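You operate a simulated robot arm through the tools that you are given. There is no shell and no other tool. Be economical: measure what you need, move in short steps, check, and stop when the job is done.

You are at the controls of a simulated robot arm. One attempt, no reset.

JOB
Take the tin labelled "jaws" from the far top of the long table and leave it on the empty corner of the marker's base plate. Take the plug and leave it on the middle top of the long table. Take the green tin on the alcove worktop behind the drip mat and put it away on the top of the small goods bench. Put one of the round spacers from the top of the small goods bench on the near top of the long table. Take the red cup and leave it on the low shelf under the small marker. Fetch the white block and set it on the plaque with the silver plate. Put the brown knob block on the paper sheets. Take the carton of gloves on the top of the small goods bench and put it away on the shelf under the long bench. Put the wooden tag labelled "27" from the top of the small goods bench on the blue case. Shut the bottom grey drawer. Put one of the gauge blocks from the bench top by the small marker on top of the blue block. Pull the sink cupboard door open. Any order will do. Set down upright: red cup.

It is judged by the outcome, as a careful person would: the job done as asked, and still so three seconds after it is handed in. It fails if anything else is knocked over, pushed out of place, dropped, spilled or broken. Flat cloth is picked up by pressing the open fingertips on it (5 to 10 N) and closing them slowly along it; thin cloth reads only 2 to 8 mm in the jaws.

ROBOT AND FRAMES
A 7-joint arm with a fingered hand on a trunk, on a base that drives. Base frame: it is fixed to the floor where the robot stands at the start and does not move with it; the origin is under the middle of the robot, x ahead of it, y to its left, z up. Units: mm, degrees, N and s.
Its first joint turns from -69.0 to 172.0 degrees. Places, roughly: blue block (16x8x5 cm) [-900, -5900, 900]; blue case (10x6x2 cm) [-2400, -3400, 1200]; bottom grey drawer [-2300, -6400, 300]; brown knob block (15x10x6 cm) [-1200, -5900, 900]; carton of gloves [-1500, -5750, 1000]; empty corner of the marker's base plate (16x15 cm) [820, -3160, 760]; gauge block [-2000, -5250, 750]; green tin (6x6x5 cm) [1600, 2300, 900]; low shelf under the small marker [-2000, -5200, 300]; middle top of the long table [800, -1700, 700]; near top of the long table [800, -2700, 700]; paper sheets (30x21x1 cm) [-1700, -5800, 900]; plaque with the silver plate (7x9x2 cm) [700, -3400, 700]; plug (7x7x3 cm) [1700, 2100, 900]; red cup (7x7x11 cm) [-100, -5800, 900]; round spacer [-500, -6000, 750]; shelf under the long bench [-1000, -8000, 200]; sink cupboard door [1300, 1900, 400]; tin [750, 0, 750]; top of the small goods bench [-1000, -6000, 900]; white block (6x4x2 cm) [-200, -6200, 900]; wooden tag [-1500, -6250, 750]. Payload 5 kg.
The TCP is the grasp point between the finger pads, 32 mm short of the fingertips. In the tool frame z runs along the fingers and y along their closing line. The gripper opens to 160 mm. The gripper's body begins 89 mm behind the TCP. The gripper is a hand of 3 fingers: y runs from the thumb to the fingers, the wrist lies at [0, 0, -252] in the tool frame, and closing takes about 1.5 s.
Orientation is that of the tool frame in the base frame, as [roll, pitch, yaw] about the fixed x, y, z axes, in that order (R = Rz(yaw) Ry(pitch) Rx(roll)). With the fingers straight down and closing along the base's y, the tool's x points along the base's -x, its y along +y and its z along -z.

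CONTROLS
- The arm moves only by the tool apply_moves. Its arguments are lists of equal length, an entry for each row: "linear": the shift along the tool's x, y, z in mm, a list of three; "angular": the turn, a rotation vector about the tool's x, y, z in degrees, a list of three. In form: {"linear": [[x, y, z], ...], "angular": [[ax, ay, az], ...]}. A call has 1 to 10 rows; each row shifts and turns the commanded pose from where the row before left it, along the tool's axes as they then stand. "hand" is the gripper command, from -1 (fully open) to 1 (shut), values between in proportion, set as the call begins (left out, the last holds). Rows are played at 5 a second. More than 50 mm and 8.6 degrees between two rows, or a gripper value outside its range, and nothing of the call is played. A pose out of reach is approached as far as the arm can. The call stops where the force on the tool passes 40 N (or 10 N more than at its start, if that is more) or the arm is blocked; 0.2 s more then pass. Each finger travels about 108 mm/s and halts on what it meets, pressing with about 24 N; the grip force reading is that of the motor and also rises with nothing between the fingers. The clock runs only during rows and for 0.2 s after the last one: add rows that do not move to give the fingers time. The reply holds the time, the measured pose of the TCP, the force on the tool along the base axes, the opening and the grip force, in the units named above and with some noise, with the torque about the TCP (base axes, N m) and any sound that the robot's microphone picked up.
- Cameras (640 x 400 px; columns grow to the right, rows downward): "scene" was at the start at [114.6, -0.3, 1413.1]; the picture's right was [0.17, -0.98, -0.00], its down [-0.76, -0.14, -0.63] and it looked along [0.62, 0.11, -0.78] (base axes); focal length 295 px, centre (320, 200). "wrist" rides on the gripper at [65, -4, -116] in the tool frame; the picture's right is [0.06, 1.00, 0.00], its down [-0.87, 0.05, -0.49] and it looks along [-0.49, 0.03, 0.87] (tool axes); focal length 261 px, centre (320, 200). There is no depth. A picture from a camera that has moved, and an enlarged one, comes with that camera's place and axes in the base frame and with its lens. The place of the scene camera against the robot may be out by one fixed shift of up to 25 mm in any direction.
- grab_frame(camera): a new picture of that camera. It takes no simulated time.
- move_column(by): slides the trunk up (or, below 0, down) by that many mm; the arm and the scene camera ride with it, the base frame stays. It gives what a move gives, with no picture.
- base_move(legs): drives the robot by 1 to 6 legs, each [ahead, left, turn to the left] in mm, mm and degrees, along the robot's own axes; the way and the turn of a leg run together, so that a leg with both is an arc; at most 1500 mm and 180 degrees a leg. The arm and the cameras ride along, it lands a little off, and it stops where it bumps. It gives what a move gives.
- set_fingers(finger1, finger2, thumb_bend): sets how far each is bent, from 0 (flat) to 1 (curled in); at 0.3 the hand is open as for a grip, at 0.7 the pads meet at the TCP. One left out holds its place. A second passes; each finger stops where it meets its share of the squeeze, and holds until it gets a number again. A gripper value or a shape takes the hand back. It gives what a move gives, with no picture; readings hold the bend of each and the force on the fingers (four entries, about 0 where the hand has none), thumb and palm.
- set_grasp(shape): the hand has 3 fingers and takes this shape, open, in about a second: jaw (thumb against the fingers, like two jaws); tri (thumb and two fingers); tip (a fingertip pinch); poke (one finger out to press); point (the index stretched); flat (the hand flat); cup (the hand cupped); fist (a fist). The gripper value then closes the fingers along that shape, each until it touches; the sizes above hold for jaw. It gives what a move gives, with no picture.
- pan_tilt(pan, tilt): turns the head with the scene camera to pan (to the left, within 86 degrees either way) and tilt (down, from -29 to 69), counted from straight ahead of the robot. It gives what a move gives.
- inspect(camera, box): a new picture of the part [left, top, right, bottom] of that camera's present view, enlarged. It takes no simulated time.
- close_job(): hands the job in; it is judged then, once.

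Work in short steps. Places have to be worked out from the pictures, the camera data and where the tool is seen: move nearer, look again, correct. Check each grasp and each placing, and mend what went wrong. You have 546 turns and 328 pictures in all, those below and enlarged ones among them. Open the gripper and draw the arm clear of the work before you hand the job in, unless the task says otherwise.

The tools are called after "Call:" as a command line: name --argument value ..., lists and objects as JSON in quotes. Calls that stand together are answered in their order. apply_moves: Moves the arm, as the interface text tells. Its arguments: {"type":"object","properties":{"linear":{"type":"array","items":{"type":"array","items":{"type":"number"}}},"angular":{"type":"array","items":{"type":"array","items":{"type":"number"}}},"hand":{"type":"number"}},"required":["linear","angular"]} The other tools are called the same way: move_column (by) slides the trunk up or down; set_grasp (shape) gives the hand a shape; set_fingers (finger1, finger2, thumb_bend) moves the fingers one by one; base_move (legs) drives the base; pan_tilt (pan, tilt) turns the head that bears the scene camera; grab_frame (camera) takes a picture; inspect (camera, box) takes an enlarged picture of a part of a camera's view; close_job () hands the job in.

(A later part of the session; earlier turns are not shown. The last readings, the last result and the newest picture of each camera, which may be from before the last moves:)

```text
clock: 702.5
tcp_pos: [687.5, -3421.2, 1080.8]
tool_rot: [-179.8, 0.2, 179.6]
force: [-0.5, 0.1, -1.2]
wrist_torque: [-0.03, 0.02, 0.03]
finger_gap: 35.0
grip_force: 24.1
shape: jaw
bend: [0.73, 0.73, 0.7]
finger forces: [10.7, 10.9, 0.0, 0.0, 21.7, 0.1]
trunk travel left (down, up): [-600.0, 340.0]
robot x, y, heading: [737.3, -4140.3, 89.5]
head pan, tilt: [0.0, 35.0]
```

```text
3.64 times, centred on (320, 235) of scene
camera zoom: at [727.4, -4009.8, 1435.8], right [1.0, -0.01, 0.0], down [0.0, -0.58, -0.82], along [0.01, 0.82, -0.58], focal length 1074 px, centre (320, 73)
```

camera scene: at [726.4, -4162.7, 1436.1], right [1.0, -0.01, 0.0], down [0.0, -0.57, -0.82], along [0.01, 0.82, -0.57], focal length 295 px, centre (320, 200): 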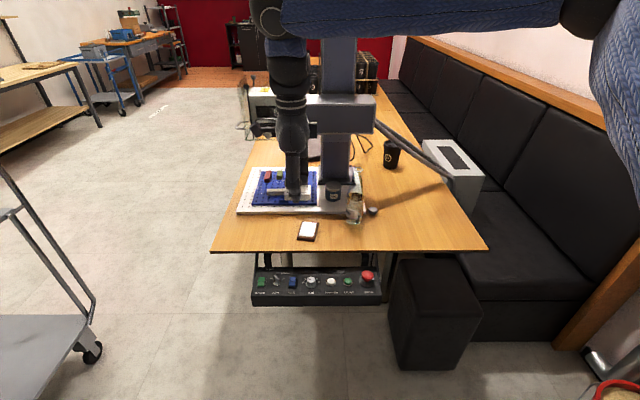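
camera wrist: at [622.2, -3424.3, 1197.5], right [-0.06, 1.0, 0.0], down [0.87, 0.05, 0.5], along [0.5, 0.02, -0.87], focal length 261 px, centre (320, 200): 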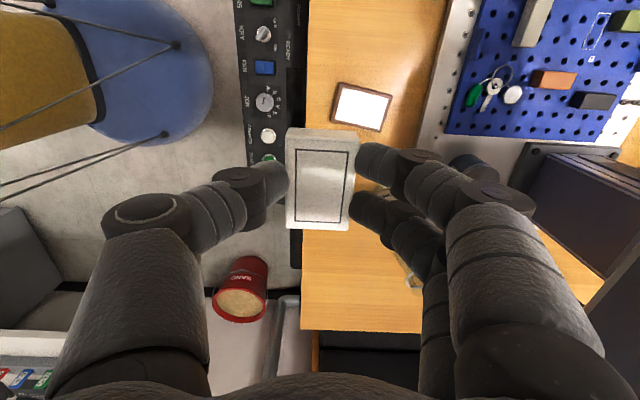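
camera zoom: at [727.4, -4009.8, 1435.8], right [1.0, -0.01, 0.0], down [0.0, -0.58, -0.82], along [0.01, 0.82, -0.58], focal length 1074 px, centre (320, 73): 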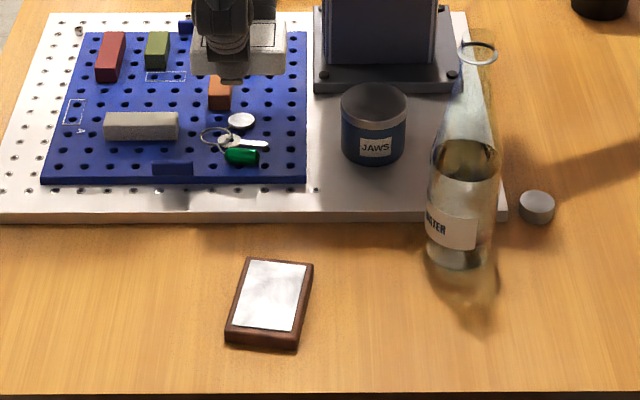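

Plaque centre ≈(696, −3357). I move over and lower to z≈870.

Call:
apply_moves --linear '[[-4, 32, 0], [-4, 32, 0], [0, 0, 45], [0, 0, 45], [0, 0, 45], [0, 0, 45], [0, 0, 30], [0, 0, 0]]' --angular '[[0, 0, 0], [0, 0, 0], [0, 0, 0], [0, 0, 0], [0, 0, 0], [0, 0, 0], [0, 0, 0], [0, 0, 0]]'

Call:
grab_frame --camera "wrist"

Call:
inspect --camera "scene" --box '[240, 180, 400, 290]'

```text
clock: 704.3
tcp_pos: [698.1, -3360.0, 871.7]
tool_rot: [-179.9, 0.3, 179.6]
force: [-0.3, -0.4, -1.1]
wrist_torque: [0.01, 0.01, 0.0]
finger_gap: 34.8
grip_force: 23.7
shape: jaw
bend: [0.73, 0.73, 0.7]
finger forces: [10.7, 10.8, 0.0, 0.1, 21.5, 0.1]
trunk travel left (down, up): [-600.0, 340.0]
robot x, y, heading: [736.2, -4136.9, 89.5]
head pan, tilt: [0.0, 35.0]
```

```text
126 pictures are left
camera wrist: at [632.9, -3363.4, 987.1], right [-0.06, 1.0, 0.0], down [0.87, 0.05, 0.5], along [0.5, 0.03, -0.87], focal length 261 px, centre (320, 200)
```

wrist: 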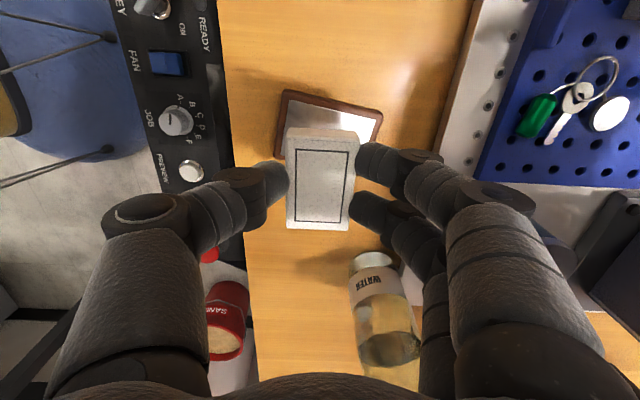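

```text
3.64 times, centred on (320, 235) of scene
camera zoom: at [727.2, -4012.3, 1436.1], right [1.0, -0.01, 0.0], down [0.0, -0.57, -0.82], along [0.01, 0.82, -0.57], focal length 1074 px, centre (320, 73)
```

zoom: 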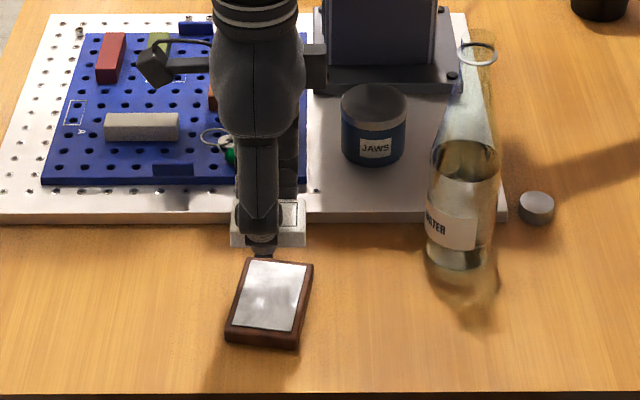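

I correct by 5 mm and rotate 8° to match the plaque, then lower toward contact (≈800).

Call:
apply_moves --linear '[[-5, 5, 0], [0, 0, 30], [0, 0, 20], [0, 0, 8], [0, 0, 0]]' --angular '[[0, 0, 8], [0, 0, 0], [0, 0, 0], [0, 0, 0], [0, 0, 0]]'

Call:
grab_frame --camera "wrist"

Call:
inspect --camera "scene" --box '[260, 200, 360, 280]'

```text
clock: 705.5
tcp_pos: [703.7, -3355.2, 813.0]
tool_rot: [179.9, 0.3, 171.6]
force: [-0.6, 0.9, -0.7]
wrist_torque: [0.01, -0.03, -0.02]
finger_gap: 34.8
grip_force: 24.2
shape: jaw
bend: [0.73, 0.73, 0.7]
finger forces: [10.7, 10.8, 0.1, 0.0, 21.5, 0.1]
trunk travel left (down, up): [-600.0, 340.0]
robot x, y, heading: [736.0, -4134.2, 89.8]
head pan, tilt: [0.0, 35.0]
```

```text
124 pictures are left
camera wrist: at [638.6, -3348.1, 930.3], right [0.08, 1.0, 0.0], down [0.86, -0.07, 0.5], along [0.49, -0.04, -0.87], focal length 261 px, centre (320, 200)
```

wrist: 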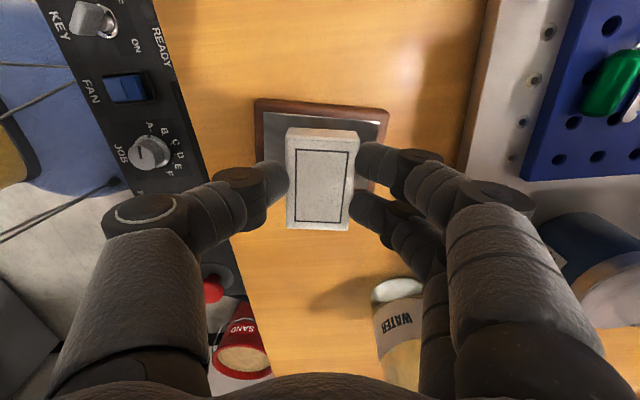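

```text
5.00 times, centred on (310, 240) of scene
camera zoom: at [727.4, -4012.1, 1436.1], right [1.0, -0.01, 0.0], down [0.0, -0.57, -0.82], along [0.01, 0.82, -0.57], focal length 1476 px, centre (370, 0)
```

zoom: 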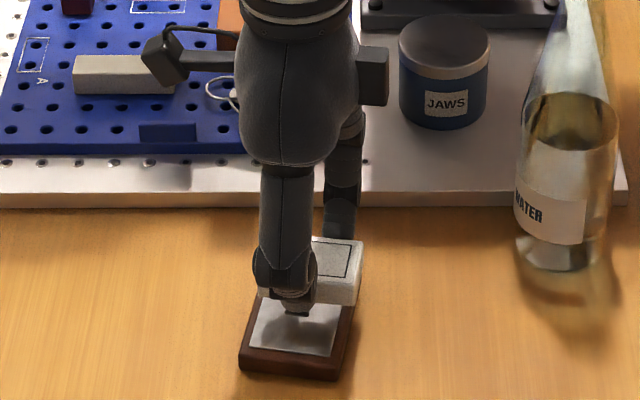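

Aligned. I lower in small steps to contact.

Call:
apply_moves --linear '[[0, 0, 4], [0, 0, 4], [0, 0, 0]]' --angular '[[0, 0, 0], [0, 0, 0], [0, 0, 0]]'

Call:
apply_moves --linear '[[0, 0, 3], [0, 0, 0]]' --angular '[[0, 0, 0], [0, 0, 0]]'

Call:
grab_frame --camera "wrist"

```text
clock: 706.3
tcp_pos: [702.8, -3354.7, 807.2]
tool_rot: [180.0, 0.4, 171.7]
force: [0.0, -0.4, 0.3]
wrist_torque: [0.02, 0.0, 0.01]
finger_gap: 35.0
grip_force: 23.9
shape: jaw
bend: [0.73, 0.73, 0.7]
finger forces: [10.8, 10.7, 0.0, 0.0, 21.4, 0.0]
trunk travel left (down, up): [-600.0, 340.0]
robot x, y, heading: [738.1, -4135.7, 89.4]
head pan, tilt: [0.0, 35.0]
```

```text
clock: 706.9
tcp_pos: [702.0, -3354.6, 803.3]
tool_rot: [-180.0, 0.3, 171.6]
force: [0.5, -0.1, -0.1]
wrist_torque: [0.04, 0.01, 0.0]
finger_gap: 35.0
grip_force: 23.8
shape: jaw
bend: [0.73, 0.73, 0.7]
finger forces: [10.6, 10.8, 0.1, 0.0, 21.6, 0.0]
trunk travel left (down, up): [-600.0, 340.0]
robot x, y, heading: [737.4, -4133.6, 89.7]
head pan, tilt: [0.0, 35.0]
```

```text
122 pictures are left
camera wrist: at [637.4, -3348.6, 919.3], right [0.08, 1.0, 0.0], down [0.86, -0.07, 0.5], along [0.49, -0.04, -0.87], focal length 261 px, centre (320, 200)
```

wrist: 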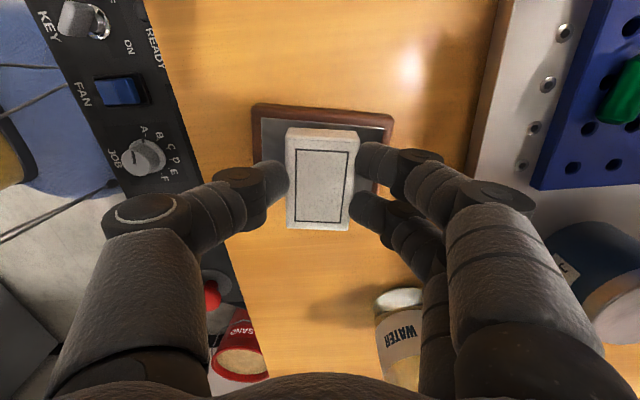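

Continue down.

Call:
apply_moves --linear '[[0, 0, 3], [0, 0, 0]]' --angular '[[0, 0, 0], [0, 0, 0]]'

Call:
apply_moves --linear '[[0, 0, 3], [0, 0, 0]]' --angular '[[0, 0, 0], [0, 0, 0]]'

Call:
inspect --camera "scene" --box '[260, 200, 360, 280]'

```text
clock: 707.5
tcp_pos: [702.5, -3355.1, 801.6]
tool_rot: [179.9, 0.3, 171.7]
force: [0.0, -0.8, -0.2]
wrist_torque: [0.01, 0.0, -0.03]
finger_gap: 35.0
grip_force: 24.1
shape: jaw
bend: [0.73, 0.73, 0.7]
finger forces: [10.7, 10.8, 0.0, 0.0, 21.5, 0.1]
trunk travel left (down, up): [-600.0, 340.0]
robot x, y, heading: [740.4, -4136.0, 89.6]
head pan, tilt: [0.0, 35.0]
```

```text
clock: 708.1
tcp_pos: [702.9, -3354.8, 799.3]
tool_rot: [-180.0, 0.2, 171.6]
force: [-0.5, -0.5, -0.7]
wrist_torque: [-0.02, 0.0, 0.04]
finger_gap: 34.8
grip_force: 23.9
shape: jaw
bend: [0.73, 0.73, 0.7]
finger forces: [10.7, 10.8, 0.1, 0.0, 21.4, 0.0]
trunk travel left (down, up): [-600.0, 340.0]
robot x, y, heading: [731.8, -4136.3, 89.7]
head pan, tilt: [0.0, 35.0]
```

```text
5.00 times, centred on (310, 240) of scene
camera zoom: at [727.4, -4012.0, 1436.1], right [1.0, -0.01, 0.0], down [0.0, -0.57, -0.82], along [0.01, 0.82, -0.57], focal length 1476 px, centre (370, 0)
```

zoom: 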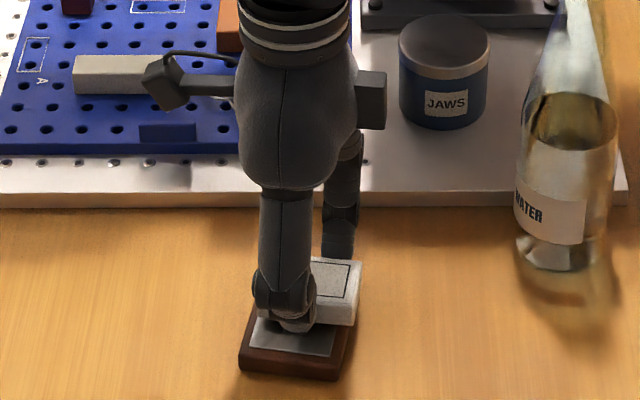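

Still a gap of about 10 mm. I lower further and compare the edges again.

Call:
apply_moves --linear '[[0, 0, 4], [0, 0, 3], [0, 0, 0]]' --angular '[[0, 0, 0], [0, 0, 0], [0, 0, 0]]'

Call:
inspect --camera "scene" --box '[280, 225, 340, 275]'

Call:
inspect --camera "wrist" --box '[220, 80, 420, 240]'

```text
clock: 708.9
tcp_pos: [702.7, -3354.1, 792.2]
tool_rot: [179.9, 0.3, 171.6]
force: [-0.2, 0.1, 10.8]
wrist_torque: [0.09, -0.02, -0.01]
finger_gap: 35.0
grip_force: 24.1
shape: jaw
bend: [0.73, 0.73, 0.7]
finger forces: [12.0, 12.1, 0.0, 0.1, 23.8, 0.0]
trunk travel left (down, up): [-600.0, 340.0]
robot x, y, heading: [735.8, -4135.5, 89.5]
head pan, tilt: [0.0, 35.0]
```

```text
8.00 times, centred on (310, 250) of scene
camera zoom: at [727.5, -4012.8, 1436.4], right [1.0, -0.01, 0.0], down [0.0, -0.57, -0.82], along [0.01, 0.82, -0.57], focal length 2362 px, centre (400, -200)
```

zoom: 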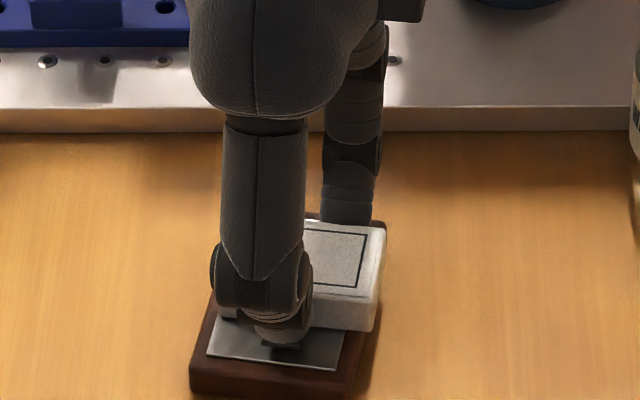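

```text
2.50 times, centred on (320, 160) of wrist
camera zoom: at [637.1, -3348.9, 907.7], right [0.08, 1.0, 0.0], down [0.87, -0.07, 0.5], along [0.49, -0.04, -0.87], focal length 652 px, centre (320, 300)
```

zoom: 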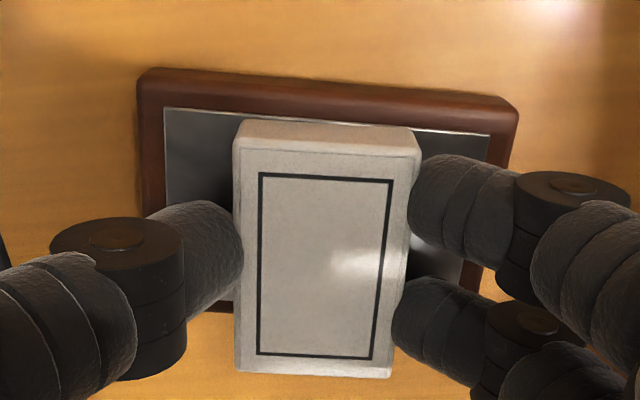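

Contact, but the block sits ~8 mm too far to +x on the plaque. I lift 4 mm, shift 8 mm to −x, and set down again.

Call:
apply_moves --linear '[[0, 0, -5], [8, 0, 0], [0, 0, 0]]' --angular '[[0, 0, 0], [0, 0, 0], [0, 0, 0]]'

Call:
apply_moves --linear '[[0, 0, 3], [0, 0, 2], [0, 0, 0]]' --angular '[[0, 0, 0], [0, 0, 0], [0, 0, 0]]'

Call:
inspect --camera "scene" --box '[280, 225, 340, 275]'

```text
clock: 709.7
tcp_pos: [694.8, -3353.7, 795.6]
tool_rot: [-180.0, 0.2, 171.6]
force: [1.3, -0.4, -0.3]
wrist_torque: [-0.03, -0.02, -0.01]
finger_gap: 35.0
grip_force: 24.1
shape: jaw
bend: [0.73, 0.73, 0.7]
finger forces: [11.5, 11.5, 0.0, 0.0, 23.0, 0.0]
trunk travel left (down, up): [-600.0, 340.0]
robot x, y, heading: [738.1, -4141.1, 89.6]
head pan, tilt: [0.0, 35.0]
```

```text
clock: 710.5
tcp_pos: [693.8, -3353.8, 791.7]
tool_rot: [-179.9, 0.3, 171.5]
force: [0.4, 0.6, 11.5]
wrist_torque: [0.08, -0.04, 0.01]
finger_gap: 35.0
grip_force: 24.0
shape: jaw
bend: [0.73, 0.73, 0.7]
finger forces: [12.5, 12.6, 0.1, 0.0, 23.6, 0.0]
trunk travel left (down, up): [-600.0, 340.0]
robot x, y, heading: [736.6, -4137.8, 89.6]
head pan, tilt: [0.0, 35.0]
```

```text
8.00 times, centred on (310, 250) of scene
camera zoom: at [727.6, -4012.8, 1436.3], right [1.0, -0.01, 0.0], down [0.0, -0.57, -0.82], along [0.01, 0.82, -0.57], focal length 2362 px, centre (400, -200)
```

zoom: 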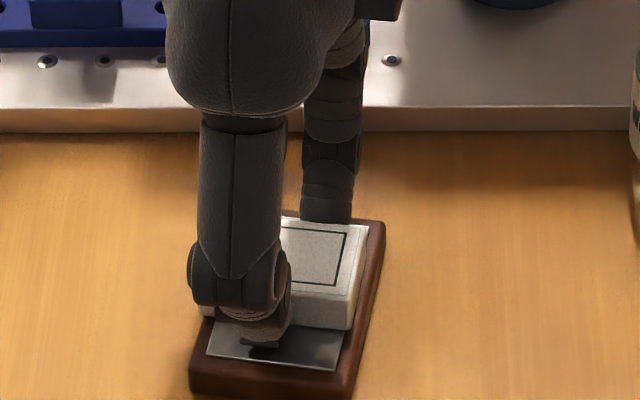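

Nicely within the plaque now. I open and rise.

Call:
apply_moves --linear '[[0, 0, 0], [0, 0, 0], [0, 0, 0], [0, 0, 0], [0, 0, -15], [0, 0, -40], [0, 0, -45], [0, 0, -45], [0, 0, -45], [0, 0, 0]]' --angular '[[0, 0, 0], [0, 0, 0], [0, 0, 0], [0, 0, 0], [0, 0, 0], [0, 0, 0], [0, 0, 0], [0, 0, 0], [0, 0, 0], [0, 0, 0]]' --hand 0.1

Call:
inspect --camera "scene" --box '[280, 225, 340, 275]'

```text
clock: 712.7
tcp_pos: [695.9, -3349.4, 980.0]
tool_rot: [-179.8, 0.4, 171.8]
force: [-0.5, 0.2, 0.6]
wrist_torque: [0.04, 0.02, -0.02]
finger_gap: 71.8
grip_force: 0.1
shape: jaw
bend: [0.73, 0.73, 0.7]
finger forces: [0.1, 0.1, 0.0, 0.0, 0.1, 0.1]
trunk travel left (down, up): [-600.0, 340.0]
robot x, y, heading: [738.8, -4137.0, 89.6]
head pan, tilt: [0.0, 35.0]
```

```text
8.00 times, centred on (310, 250) of scene
camera zoom: at [727.5, -4011.9, 1436.0], right [1.0, -0.01, 0.0], down [0.0, -0.57, -0.82], along [0.01, 0.82, -0.57], focal length 2362 px, centre (400, -200)
```

zoom: 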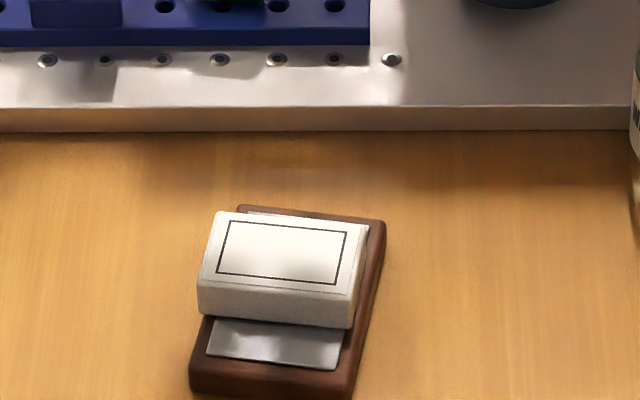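

White block is on the plaque. Next a round spacer: I raise, draw back, and return to the bench for the "17 mm" disc at ≈(−150, −5875).

Call:
apply_moves --linear '[[0, 0, -45], [0, 0, -45], [0, -45, 0], [0, -30, 0], [0, 0, 0]]' --angular '[[0, 0, 0], [0, 0, -8], [0, 0, 0], [0, 0, 0], [0, 0, 0]]' --hand -1

Call:
base_move --legs '[[-1400, 0, 0], [-1350, 0, 0], [0, 890, 0]]'

Call:
base_move --legs '[[200, 0, 0]]'

Call:
grab_frame --camera "scene"

Call:
grab_frame --camera "wrist"

```text
clock: 713.9
tcp_pos: [693.8, -3419.4, 1070.0]
tool_rot: [-180.0, 0.3, 179.7]
force: [1.4, -0.5, -0.1]
wrist_torque: [0.0, -0.02, -0.01]
finger_gap: 159.8
grip_force: 0.0
shape: jaw
bend: [0.3, 0.3, 0.3]
finger forces: [0.1, 0.0, 0.0, 0.0, 0.0, 0.1]
out of reach, approached as far as the arm can: row 4
trunk travel left (down, up): [-600.0, 340.0]
robot x, y, heading: [736.4, -4134.6, 89.5]
head pan, tilt: [0.0, 35.0]
```

```text
clock: 731.4
tcp_pos: [-214.6, -6113.3, 1071.2]
tool_rot: [-179.8, 0.4, 178.8]
force: [-0.1, -1.0, 0.6]
wrist_torque: [-0.01, -0.01, 0.02]
finger_gap: 160.1
grip_force: 0.2
shape: jaw
bend: [0.3, 0.3, 0.3]
finger forces: [0.0, 0.0, 0.0, 0.0, 0.0, 0.1]
trunk travel left (down, up): [-600.0, 340.0]
robot x, y, heading: [-180.9, -6833.5, 89.1]
head pan, tilt: [0.0, 35.0]
```

```text
clock: 733.0
tcp_pos: [-211.9, -5910.6, 1069.9]
tool_rot: [-179.8, 0.3, 178.9]
force: [-0.6, 0.5, 0.4]
wrist_torque: [-0.04, 0.01, -0.02]
finger_gap: 160.0
grip_force: 0.2
shape: jaw
bend: [0.3, 0.3, 0.3]
finger forces: [0.1, 0.0, 0.0, 0.0, 0.0, 0.0]
trunk travel left (down, up): [-600.0, 340.0]
robot x, y, heading: [-177.5, -6633.7, 88.9]
head pan, tilt: [0.0, 35.0]
```

```text
116 pictures are left
camera scene: at [-184.4, -6504.1, 1435.9], right [1.0, -0.02, 0.0], down [-0.01, -0.57, -0.82], along [0.02, 0.82, -0.57], focal length 295 px, centre (320, 200)
```

scene: 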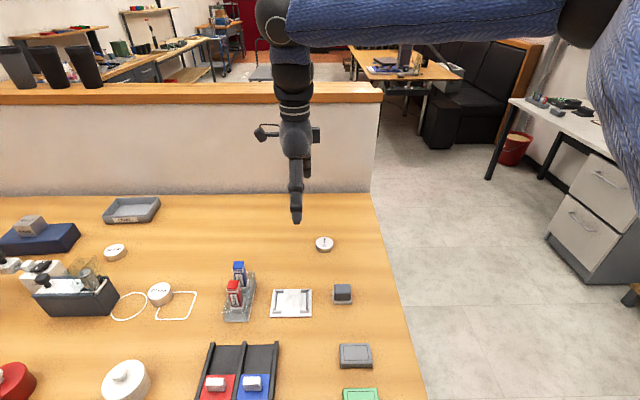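

```text
115 pictures are left
camera wrist: at [-276.7, -5911.7, 1185.2], right [-0.04, 1.0, 0.0], down [0.87, 0.04, 0.5], along [0.5, 0.02, -0.87], focal length 261 px, centre (320, 200)
```

wrist: 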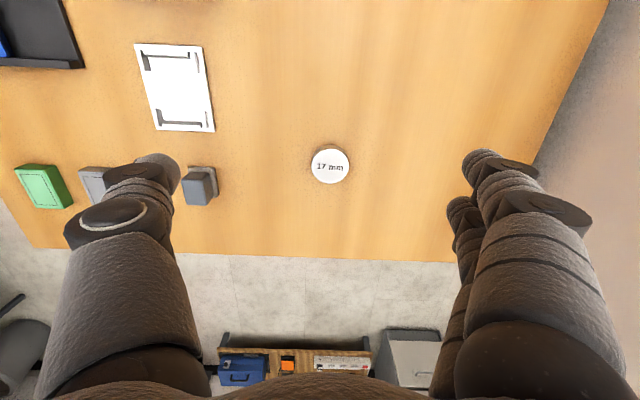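

Disc at ≈(−150, −5894), Ø≈48 mm. I move over it and descend.

Call:
apply_moves --linear '[[-31, 9, 30], [-31, 8, 30], [0, 0, 40], [0, 0, 40], [0, 0, 0]]' --angular '[[0, 0, 0], [0, 0, 0], [0, 0, 0], [0, 0, 0], [0, 0, 0]]' --hand 0

Call:
grab_frame --camera "wrist"

```text
clock: 734.2
tcp_pos: [-147.1, -5897.1, 929.4]
tool_rot: [-179.8, 0.3, 178.8]
force: [0.5, 0.4, -0.2]
wrist_torque: [0.03, 0.0, 0.02]
finger_gap: 80.8
grip_force: 0.0
shape: jaw
bend: [0.72, 0.72, 0.7]
finger forces: [0.1, 0.0, 0.0, 0.1, 0.0, 0.0]
trunk travel left (down, up): [-600.0, 340.0]
robot x, y, heading: [-175.7, -6627.9, 88.7]
head pan, tilt: [0.0, 35.0]
```

```text
114 pictures are left
camera wrist: at [-213.3, -5898.5, 1045.8], right [-0.04, 1.0, 0.0], down [0.87, 0.04, 0.5], along [0.5, 0.02, -0.87], focal length 261 px, centre (320, 200)
```

wrist: 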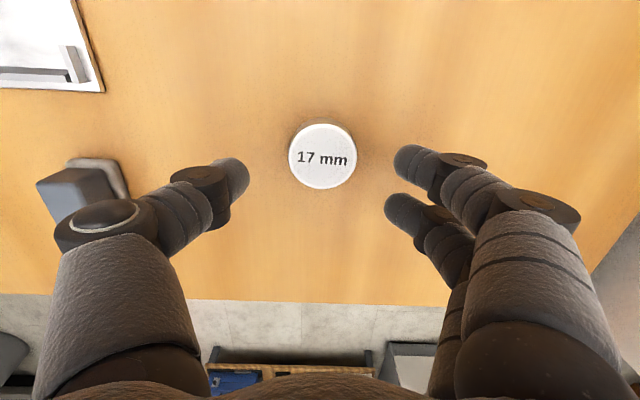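

Fine correction and final descent, then close.

Call:
apply_moves --linear '[[4, 2, 15], [0, 0, 18], [0, 0, 0]]' --angular '[[0, 0, 0], [0, 0, 0], [0, 0, 0]]'

Call:
apply_moves --linear '[[0, 0, 2], [0, 0, 0], [0, 0, 0], [0, 0, 0], [0, 0, 0], [0, 0, 0]]' --angular '[[0, 0, 0], [0, 0, 0], [0, 0, 0], [0, 0, 0], [0, 0, 0], [0, 0, 0]]' --hand 1

Call:
apply_moves --linear '[[0, 0, -15], [0, 0, -25], [0, 0, -40], [0, 0, -45], [0, 0, -45], [0, 0, 0]]' --angular '[[0, 0, 0], [0, 0, 0], [0, 0, 0], [0, 0, 0], [0, 0, 0], [0, 0, 0]]'

Call:
grab_frame --camera "wrist"

```text
clock: 735.0
tcp_pos: [-150.6, -5893.7, 897.7]
tool_rot: [-179.8, 0.3, 178.9]
force: [-0.3, 0.4, -0.4]
wrist_torque: [0.02, -0.01, -0.02]
finger_gap: 80.8
grip_force: 0.1
shape: jaw
bend: [0.72, 0.72, 0.7]
finger forces: [0.1, 0.0, 0.1, 0.0, 0.0, 0.0]
trunk travel left (down, up): [-600.0, 340.0]
robot x, y, heading: [-175.8, -6630.9, 89.0]
head pan, tilt: [0.0, 35.0]
```

```text
clock: 736.4
tcp_pos: [-152.0, -5894.6, 895.6]
tool_rot: [-179.9, 0.3, 178.9]
force: [-0.4, 0.1, -0.2]
wrist_torque: [-0.02, 0.01, -0.02]
finger_gap: 37.0
grip_force: 24.5
shape: jaw
bend: [0.73, 0.73, 0.7]
finger forces: [10.5, 10.6, 0.0, 0.1, 21.5, 0.0]
trunk travel left (down, up): [-600.0, 340.0]
robot x, y, heading: [-177.4, -6630.4, 88.9]
head pan, tilt: [0.0, 35.0]
```

```text
clock: 737.8
tcp_pos: [-152.4, -5893.8, 1064.3]
tool_rot: [-179.7, 0.3, 178.9]
force: [0.1, -1.0, -1.1]
wrist_torque: [0.0, 0.0, -0.01]
finger_gap: 37.4
grip_force: 23.9
shape: jaw
bend: [0.73, 0.73, 0.7]
finger forces: [10.5, 10.8, 0.0, 0.1, 21.5, 0.0]
trunk travel left (down, up): [-600.0, 340.0]
robot x, y, heading: [-173.9, -6628.6, 88.7]
head pan, tilt: [0.0, 35.0]
```

```text
113 pictures are left
camera wrist: at [-217.7, -5895.1, 1180.2], right [-0.04, 1.0, 0.0], down [0.87, 0.04, 0.5], along [0.5, 0.02, -0.87], focal length 261 px, centre (320, 200)
```

wrist: 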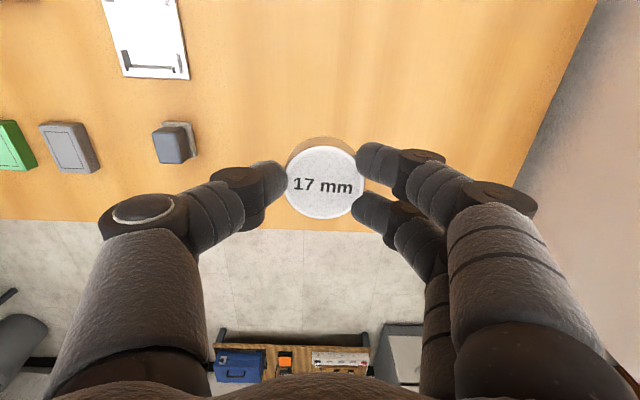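

Spacer held. I draw back, raise the trunk, and drive via the cart gap to the west side of the long table.

Call:
move_column --by 130

Call:
base_move --legs '[[-230, 0, 1], [0, -910, 0], [1250, 0, 0], [1150, 0, 0], [0, 715, 0]]'

Call:
pan_tilt --pan 10 --tilt 45

Call:
grab_frame --camera "scene"

```text
clock: 739.3
tcp_pos: [-153.0, -5894.0, 1194.0]
tool_rot: [-179.8, 0.3, 178.9]
force: [0.7, 0.8, -0.6]
wrist_torque: [0.01, 0.05, 0.04]
finger_gap: 37.0
grip_force: 23.9
shape: jaw
bend: [0.73, 0.73, 0.7]
finger forces: [10.4, 10.7, 0.0, 0.0, 21.5, 0.0]
trunk travel left (down, up): [-730.0, 210.0]
robot x, y, heading: [-173.7, -6629.2, 88.9]
head pan, tilt: [0.0, 35.0]
```

```text
clock: 760.3
tcp_pos: [105.7, -3706.3, 1195.2]
tool_rot: [-179.8, 0.4, 178.3]
force: [0.2, 1.4, -1.1]
wrist_torque: [-0.02, -0.02, 0.01]
finger_gap: 37.0
grip_force: 24.0
shape: jaw
bend: [0.73, 0.73, 0.7]
finger forces: [10.6, 10.8, 0.0, 0.0, 21.5, 0.0]
trunk travel left (down, up): [-730.0, 210.0]
robot x, y, heading: [74.5, -4439.5, 88.1]
head pan, tilt: [0.0, 35.0]
```

```text
clock: 761.0
tcp_pos: [107.4, -3706.9, 1194.5]
tool_rot: [-179.9, 0.3, 178.2]
force: [-0.6, 0.1, -0.8]
wrist_torque: [0.02, 0.03, -0.01]
finger_gap: 37.0
grip_force: 24.9
shape: jaw
bend: [0.73, 0.73, 0.7]
finger forces: [10.6, 10.9, 0.1, 0.0, 21.5, 0.0]
trunk travel left (down, up): [-730.0, 210.0]
robot x, y, heading: [70.6, -4441.9, 88.1]
head pan, tilt: [10.0, 45.0]
```

```text
112 pictures are left
camera scene: at [53.4, -4325.4, 1551.3], right [0.99, 0.14, 0.0], down [0.1, -0.7, -0.71], along [-0.1, 0.7, -0.71], focal length 295 px, centre (320, 200)
```

scene: 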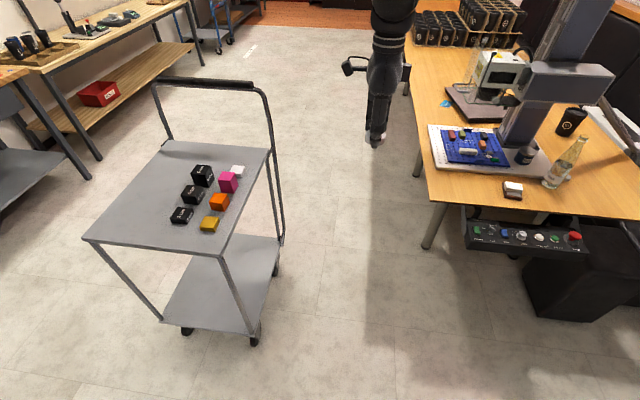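

The gap is clear: I centre at x≈15 and drive north to y≈−2680, then turn to face the table.

Call:
base_move --legs '[[0, 60, 2], [900, 0, 0], [870, 0, 0]]'

Call:
pan_tilt --pan -70 --tilt 35

Call:
grab_frame --camera "scene"

```text
clock: 770.4
tcp_pos: [12.1, -1953.0, 1195.5]
tool_rot: [-180.0, 0.3, -179.7]
force: [0.2, 0.4, -1.4]
wrist_torque: [0.0, 0.0, -0.06]
finger_gap: 37.1
grip_force: 24.0
shape: jaw
bend: [0.73, 0.73, 0.7]
finger forces: [10.7, 10.9, 0.1, 0.0, 21.5, 0.1]
trunk travel left (down, up): [-730.0, 210.0]
robot x, y, heading: [7.3, -2692.6, 90.4]
head pan, tilt: [10.0, 45.0]
```

```text
clock: 772.0
tcp_pos: [11.8, -1953.3, 1195.1]
tool_rot: [-179.9, 0.2, -179.7]
force: [0.5, -0.6, -1.0]
wrist_torque: [0.01, -0.01, -0.01]
finger_gap: 36.9
grip_force: 24.2
shape: jaw
bend: [0.73, 0.73, 0.7]
finger forces: [10.7, 10.9, 0.0, 0.0, 21.5, 0.0]
trunk travel left (down, up): [-730.0, 210.0]
robot x, y, heading: [4.7, -2691.3, 90.5]
head pan, tilt: [-70.0, 35.0]
```

```text
111 pictures are left
camera scene: at [77.5, -2622.5, 1566.1], right [0.35, -0.94, 0.0], down [-0.54, -0.2, -0.82], along [0.77, 0.28, -0.57], focal length 295 px, centre (320, 200)
```

scene: 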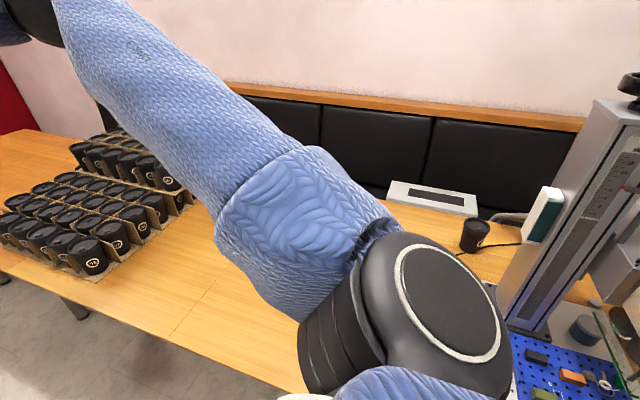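

The seam of the table sections is at y≈−2065, so the near top is y<−2065; the laptop and card lie farther on. I move to y≈−2440, turn to face the table and look for the free spot.

Call:
base_move --legs '[[250, 0, 0], [0, 0, -90.5]]'

Call:
grab_frame --camera "wrist"

Call:
pan_tilt --pan 0 --tilt 40

Call:
grab_frame --camera "scene"

```text
clock: 777.6
tcp_pos: [740.4, -2444.1, 1194.7]
tool_rot: [-179.9, 0.2, 90.6]
force: [-0.9, -0.1, -0.5]
wrist_torque: [0.0, 0.02, 0.0]
finger_gap: 36.5
grip_force: 24.5
shape: jaw
bend: [0.73, 0.73, 0.7]
finger forces: [10.6, 10.9, 0.0, 0.0, 20.9, 0.1]
trunk travel left (down, up): [-730.0, 210.0]
robot x, y, heading: [4.3, -2437.5, 0.5]
head pan, tilt: [-70.0, 35.0]
```

```text
110 pictures are left
camera wrist: at [737.1, -2377.0, 1310.8], right [1.0, 0.07, 0.0], down [0.06, -0.87, 0.5], along [0.03, -0.5, -0.87], focal length 261 px, centre (320, 200)
```

wrist: 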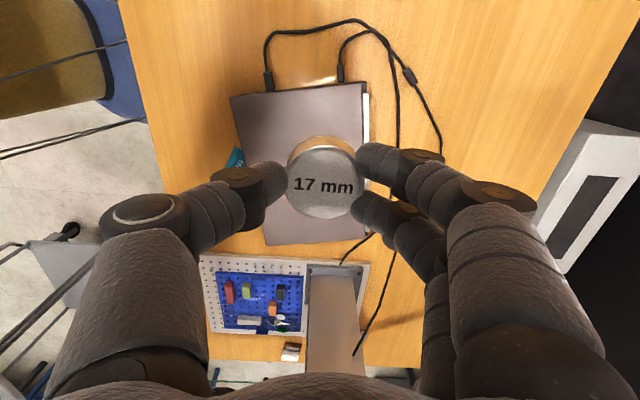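

```text
clock: 779.0
tcp_pos: [740.6, -2443.0, 1195.9]
tool_rot: [-179.9, 0.3, 90.5]
force: [0.6, 0.4, 0.0]
wrist_torque: [-0.01, 0.01, 0.02]
finger_gap: 36.7
grip_force: 24.0
shape: jaw
bend: [0.73, 0.73, 0.7]
finger forces: [10.5, 10.7, 0.0, 0.0, 21.0, 0.1]
trunk travel left (down, up): [-730.0, 210.0]
robot x, y, heading: [4.6, -2439.8, 0.6]
head pan, tilt: [0.0, 40.0]
```

```text
109 pictures are left
camera scene: at [128.8, -2453.9, 1558.5], right [0.01, -1.0, 0.0], down [-0.64, -0.01, -0.77], along [0.77, 0.01, -0.64], focal length 295 px, centre (320, 200)
```

scene: 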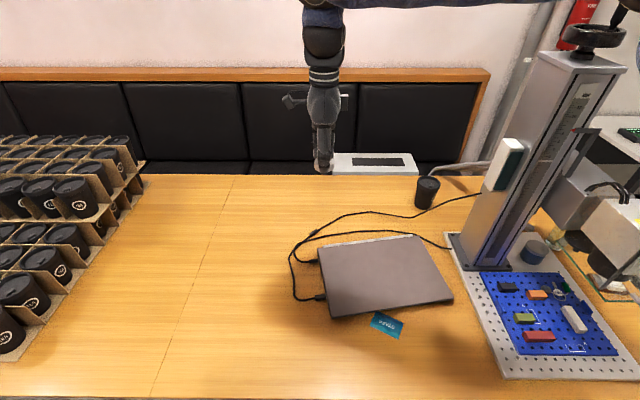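

Free spot on the near top: ≈(660, −2195). I move there and lower.

Call:
apply_moves --linear '[[45, -15, 0], [45, -15, 0], [45, -15, 0], [45, -15, 0], [45, -15, 0], [23, -5, 0], [0, 0, 0]]' --angular '[[0, 0, 0], [0, 0, 0], [0, 0, 0], [0, 0, 0], [0, 0, 0], [0, 0, 0], [0, 0, 0]]'

Call:
apply_moves --linear '[[0, 0, 48], [0, 0, 48], [0, 0, 48], [0, 0, 48], [0, 0, 48], [0, 0, 48], [0, 0, 48], [0, 0, 40], [0, 0, 0]]' --angular '[[0, 0, 0], [0, 0, 0], [0, 0, 0], [0, 0, 0], [0, 0, 0], [0, 0, 0], [0, 0, 0], [0, 0, 0], [0, 0, 0]]'

Call:
grab_frame --camera "wrist"

```text
clock: 780.6
tcp_pos: [723.4, -2178.8, 1224.7]
tool_rot: [-179.8, 0.4, 90.9]
force: [0.1, 0.1, 0.2]
wrist_torque: [-0.01, 0.03, -0.02]
finger_gap: 36.5
grip_force: 24.6
shape: jaw
bend: [0.73, 0.73, 0.7]
finger forces: [10.8, 11.0, 0.0, 0.1, 21.2, 0.0]
out of reach, approached as far as the arm can: row 2, 3, 4, 5
trunk travel left (down, up): [-730.0, 210.0]
robot x, y, heading: [4.1, -2439.8, 0.7]
head pan, tilt: [0.0, 40.0]
```

```text
clock: 782.6
tcp_pos: [740.5, -2184.2, 856.4]
tool_rot: [-179.9, 0.3, 90.6]
force: [-0.4, -0.9, -1.5]
wrist_torque: [-0.01, 0.02, -0.01]
finger_gap: 36.4
grip_force: 24.3
shape: jaw
bend: [0.73, 0.73, 0.7]
finger forces: [10.6, 10.9, 0.0, 0.0, 21.0, 0.1]
out of reach, approached as far as the arm can: row 1, 2, 3
trunk travel left (down, up): [-730.0, 210.0]
robot x, y, heading: [2.7, -2440.0, 0.7]
head pan, tilt: [0.0, 40.0]
```

```text
108 pictures are left
camera wrist: at [735.8, -2117.7, 971.5], right [1.0, 0.07, 0.0], down [0.06, -0.87, 0.5], along [0.04, -0.5, -0.87], focal length 261 px, centre (320, 200)
```

wrist: 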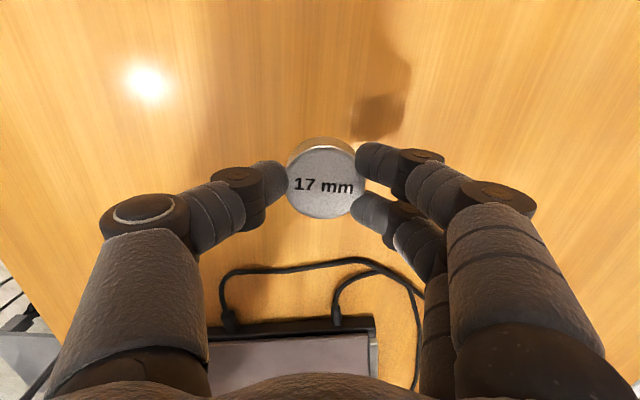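

Clear area, cables well away. I lower to contact.

Call:
apply_moves --linear '[[0, 0, 35], [0, 0, 25], [0, 0, 10], [0, 0, 4], [0, 0, 0]]' --angular '[[0, 0, 0], [0, 0, 0], [0, 0, 0], [0, 0, 0], [0, 0, 0]]'

Call:
apply_moves --linear '[[0, 0, 4], [0, 0, 0]]' --angular '[[0, 0, 0], [0, 0, 0]]'

Call:
apply_moves --linear '[[0, 0, 3], [0, 0, 0]]' --angular '[[0, 0, 0], [0, 0, 0]]'

```text
clock: 783.8
tcp_pos: [740.2, -2185.5, 780.6]
tool_rot: [-179.9, 0.3, 90.7]
force: [0.0, -0.1, -0.4]
wrist_torque: [0.01, 0.0, -0.04]
finger_gap: 36.5
grip_force: 24.4
shape: jaw
bend: [0.73, 0.73, 0.7]
finger forces: [10.7, 10.9, 0.0, 0.0, 20.9, 0.0]
trunk travel left (down, up): [-730.0, 210.0]
robot x, y, heading: [2.4, -2438.9, 0.9]
head pan, tilt: [0.0, 40.0]
```

```text
clock: 784.4
tcp_pos: [740.5, -2185.2, 775.9]
tool_rot: [-179.8, 0.3, 90.6]
force: [0.2, 0.8, -0.6]
wrist_torque: [0.01, -0.02, 0.01]
finger_gap: 36.1
grip_force: 24.1
shape: jaw
bend: [0.73, 0.73, 0.7]
finger forces: [10.7, 10.9, 0.0, 0.0, 20.8, 0.0]
trunk travel left (down, up): [-730.0, 210.0]
robot x, y, heading: [5.7, -2442.0, 0.5]
head pan, tilt: [0.0, 40.0]
```

```text
clock: 785.0
tcp_pos: [740.0, -2185.0, 774.2]
tool_rot: [179.9, 0.4, 90.5]
force: [0.7, 0.2, 12.6]
wrist_torque: [0.02, -0.07, -0.02]
finger_gap: 36.6
grip_force: 24.4
shape: jaw
bend: [0.73, 0.73, 0.7]
finger forces: [13.1, 13.2, 0.0, 0.1, 24.3, 0.1]
trunk travel left (down, up): [-730.0, 210.0]
robot x, y, heading: [3.1, -2441.9, 0.7]
head pan, tilt: [0.0, 40.0]
```

Contact. I release and rise, then check.

Call:
apply_moves --linear '[[0, 0, 0], [0, 0, 0], [0, 0, 0], [0, 0, 0], [0, 0, -15], [0, 0, -45], [0, 0, -45], [0, 0, -45], [0, 0, -45], [0, 0, 0]]' --angular '[[0, 0, 0], [0, 0, 0], [0, 0, 0], [0, 0, 0], [0, 0, 0], [0, 0, 0], [0, 0, 0], [0, 0, 0], [0, 0, 0], [0, 0, 0]]' --hand 0

Call:
grab_frame --camera "scene"

```text
clock: 787.2
tcp_pos: [741.5, -2185.0, 967.9]
tool_rot: [-179.7, 0.3, 90.5]
force: [1.0, 0.5, -1.0]
wrist_torque: [0.02, 0.04, 0.0]
finger_gap: 79.5
grip_force: 0.1
shape: jaw
bend: [0.72, 0.72, 0.7]
finger forces: [0.0, 0.1, 0.0, 0.0, 0.0, 0.1]
trunk travel left (down, up): [-730.0, 210.0]
robot x, y, heading: [6.2, -2441.4, 0.6]
head pan, tilt: [0.0, 40.0]
```

```text
107 pictures are left
camera scene: at [129.7, -2453.7, 1558.4], right [0.01, -1.0, 0.0], down [-0.64, -0.01, -0.77], along [0.77, 0.01, -0.64], focal length 295 px, centre (320, 200)
```

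scene: 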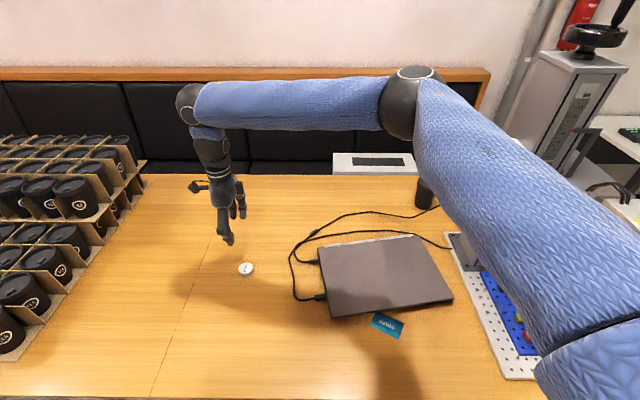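

The spacer is placed on the near top. Now to the alcove: I raise the hand, turn north and drive up the west side.

Call:
apply_moves --linear '[[0, 0, -45], [0, 0, -45], [0, 0, -45], [0, 0, -45], [0, 0, -40], [0, 0, 0]]' --angular '[[0, 0, 0], [0, 0, 0], [0, 0, 0], [0, 0, 0], [0, 0, 0], [0, 0, 0]]' --hand -1

Call:
base_move --legs '[[-80, 0, 0], [0, 0, 89.5], [1450, 0, 0], [1300, 0, 0]]'

Call:
pan_tilt --pan -25 --tilt 25

Call:
grab_frame --camera "scene"

```text
clock: 788.6
tcp_pos: [740.4, -2180.2, 1189.8]
tool_rot: [-179.8, 0.3, 90.6]
force: [0.2, -0.5, -0.7]
wrist_torque: [0.0, 0.03, 0.01]
finger_gap: 159.8
grip_force: 0.1
shape: jaw
bend: [0.3, 0.3, 0.3]
finger forces: [0.0, 0.0, 0.1, 0.0, 0.0, 0.1]
out of reach, approached as far as the arm can: row 2
trunk travel left (down, up): [-730.0, 210.0]
robot x, y, heading: [2.4, -2442.5, 0.6]
head pan, tilt: [0.0, 40.0]
```

```text
clock: 806.2
tcp_pos: [-330.5, 1003.7, 1188.8]
tool_rot: [-180.0, 0.3, -179.7]
force: [0.3, 0.0, 0.1]
wrist_torque: [0.01, 0.02, 0.03]
finger_gap: 159.7
grip_force: 0.1
shape: jaw
bend: [0.3, 0.3, 0.3]
finger forces: [0.0, 0.0, 0.0, 0.0, 0.1, 0.1]
trunk travel left (down, up): [-730.0, 210.0]
robot x, y, heading: [-73.1, 264.4, 90.5]
head pan, tilt: [0.0, 40.0]
```

```text
clock: 807.1
tcp_pos: [-330.1, 1002.4, 1190.7]
tool_rot: [-179.8, 0.3, -179.7]
force: [-0.4, 0.0, -0.6]
wrist_torque: [0.02, 0.0, -0.03]
finger_gap: 159.9
grip_force: 0.1
shape: jaw
bend: [0.3, 0.3, 0.3]
finger forces: [0.0, 0.1, 0.0, 0.0, 0.1, 0.0]
trunk travel left (down, up): [-730.0, 210.0]
robot x, y, heading: [-74.2, 262.0, 90.0]
head pan, tilt: [-25.0, 25.0]
```

```text
106 pictures are left
camera scene: at [-46.0, 385.4, 1581.8], right [0.91, -0.42, 0.0], down [-0.18, -0.38, -0.91], along [0.38, 0.82, -0.42], focal length 295 px, centre (320, 200)
```

scene: 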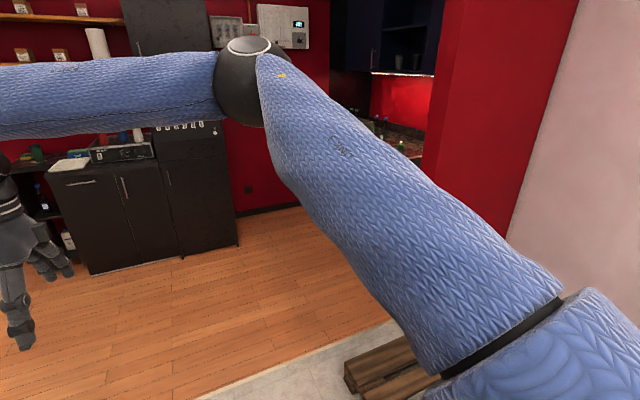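

The alcove lies beyond the red pier to the right. I drive north to y≈1800 and turn east to face it.

Call:
base_move --legs '[[1400, 0, 0], [0, 0, -90]]'

Call:
pan_tilt --pan 5 --tilt 25

Call:
grab_frame --camera "scene"

```text
clock: 818.0
tcp_pos: [691.6, 1902.2, 1189.9]
tool_rot: [-179.9, 0.4, 87.3]
force: [0.2, 0.7, -0.8]
wrist_torque: [0.04, 0.01, 0.02]
finger_gap: 160.0
grip_force: 0.0
shape: jaw
bend: [0.3, 0.3, 0.3]
finger forces: [0.0, 0.0, 0.0, 0.0, 0.0, 0.1]
trunk travel left (down, up): [-730.0, 210.0]
robot x, y, heading: [-56.0, 1687.5, -3.0]
head pan, tilt: [-25.0, 25.0]
```

```text
clock: 819.0
tcp_pos: [690.6, 1902.5, 1189.5]
tool_rot: [-179.8, 0.3, 87.3]
force: [0.1, -0.4, -0.3]
wrist_torque: [-0.01, 0.0, -0.04]
finger_gap: 159.5
grip_force: 0.0
shape: jaw
bend: [0.3, 0.3, 0.3]
finger forces: [0.0, 0.1, 0.0, 0.1, 0.0, 0.0]
trunk travel left (down, up): [-730.0, 210.0]
robot x, y, heading: [-57.6, 1684.2, -2.6]
head pan, tilt: [5.0, 25.0]
```

```text
105 pictures are left
camera scene: at [72.7, 1671.0, 1581.8], right [0.04, -1.0, 0.0], down [-0.42, -0.02, -0.91], along [0.91, 0.04, -0.42], focal length 295 px, centre (320, 200)
```

scene: 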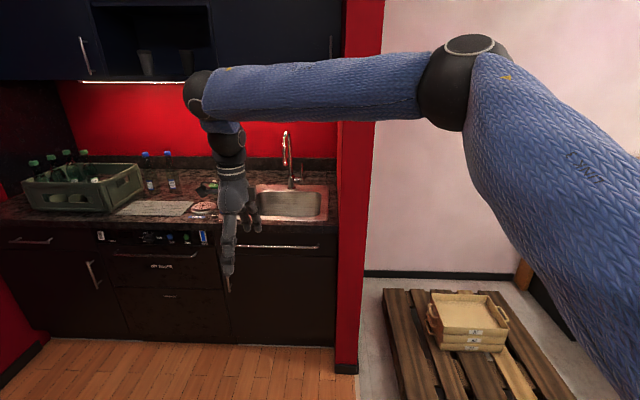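

The kitchenette is in view. I enlarge the worktop to find plug, drip mat and green tin.

Call:
inspect --camera "scene" --box '[20, 140, 180, 260]'

Call:
inspect --camera "scene" --box '[180, 140, 340, 260]'

```text
3.33 times, centred on (100, 200) of scene
camera zoom: at [72.7, 1671.0, 1581.8], right [0.04, -1.0, 0.0], down [-0.42, -0.02, -0.91], along [0.91, 0.04, -0.42], focal length 984 px, centre (1053, 200)
```

zoom: 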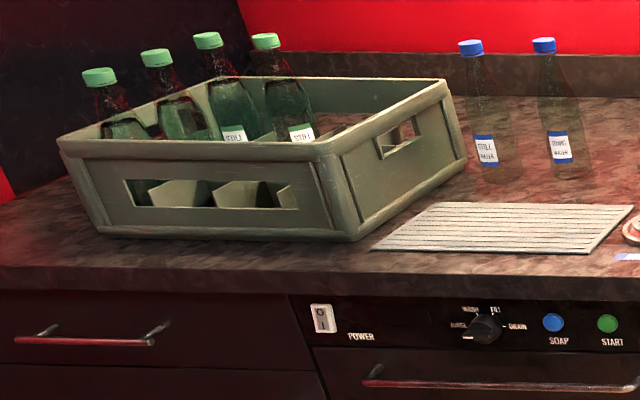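

```text
3.33 times, centred on (260, 200) of scene
camera zoom: at [72.7, 1671.0, 1581.8], right [0.04, -1.0, 0.0], down [-0.42, -0.02, -0.91], along [0.91, 0.04, -0.42], focal length 984 px, centre (520, 200)
```

zoom: 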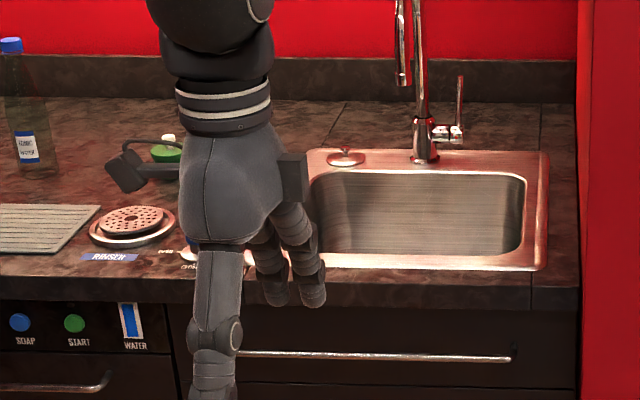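

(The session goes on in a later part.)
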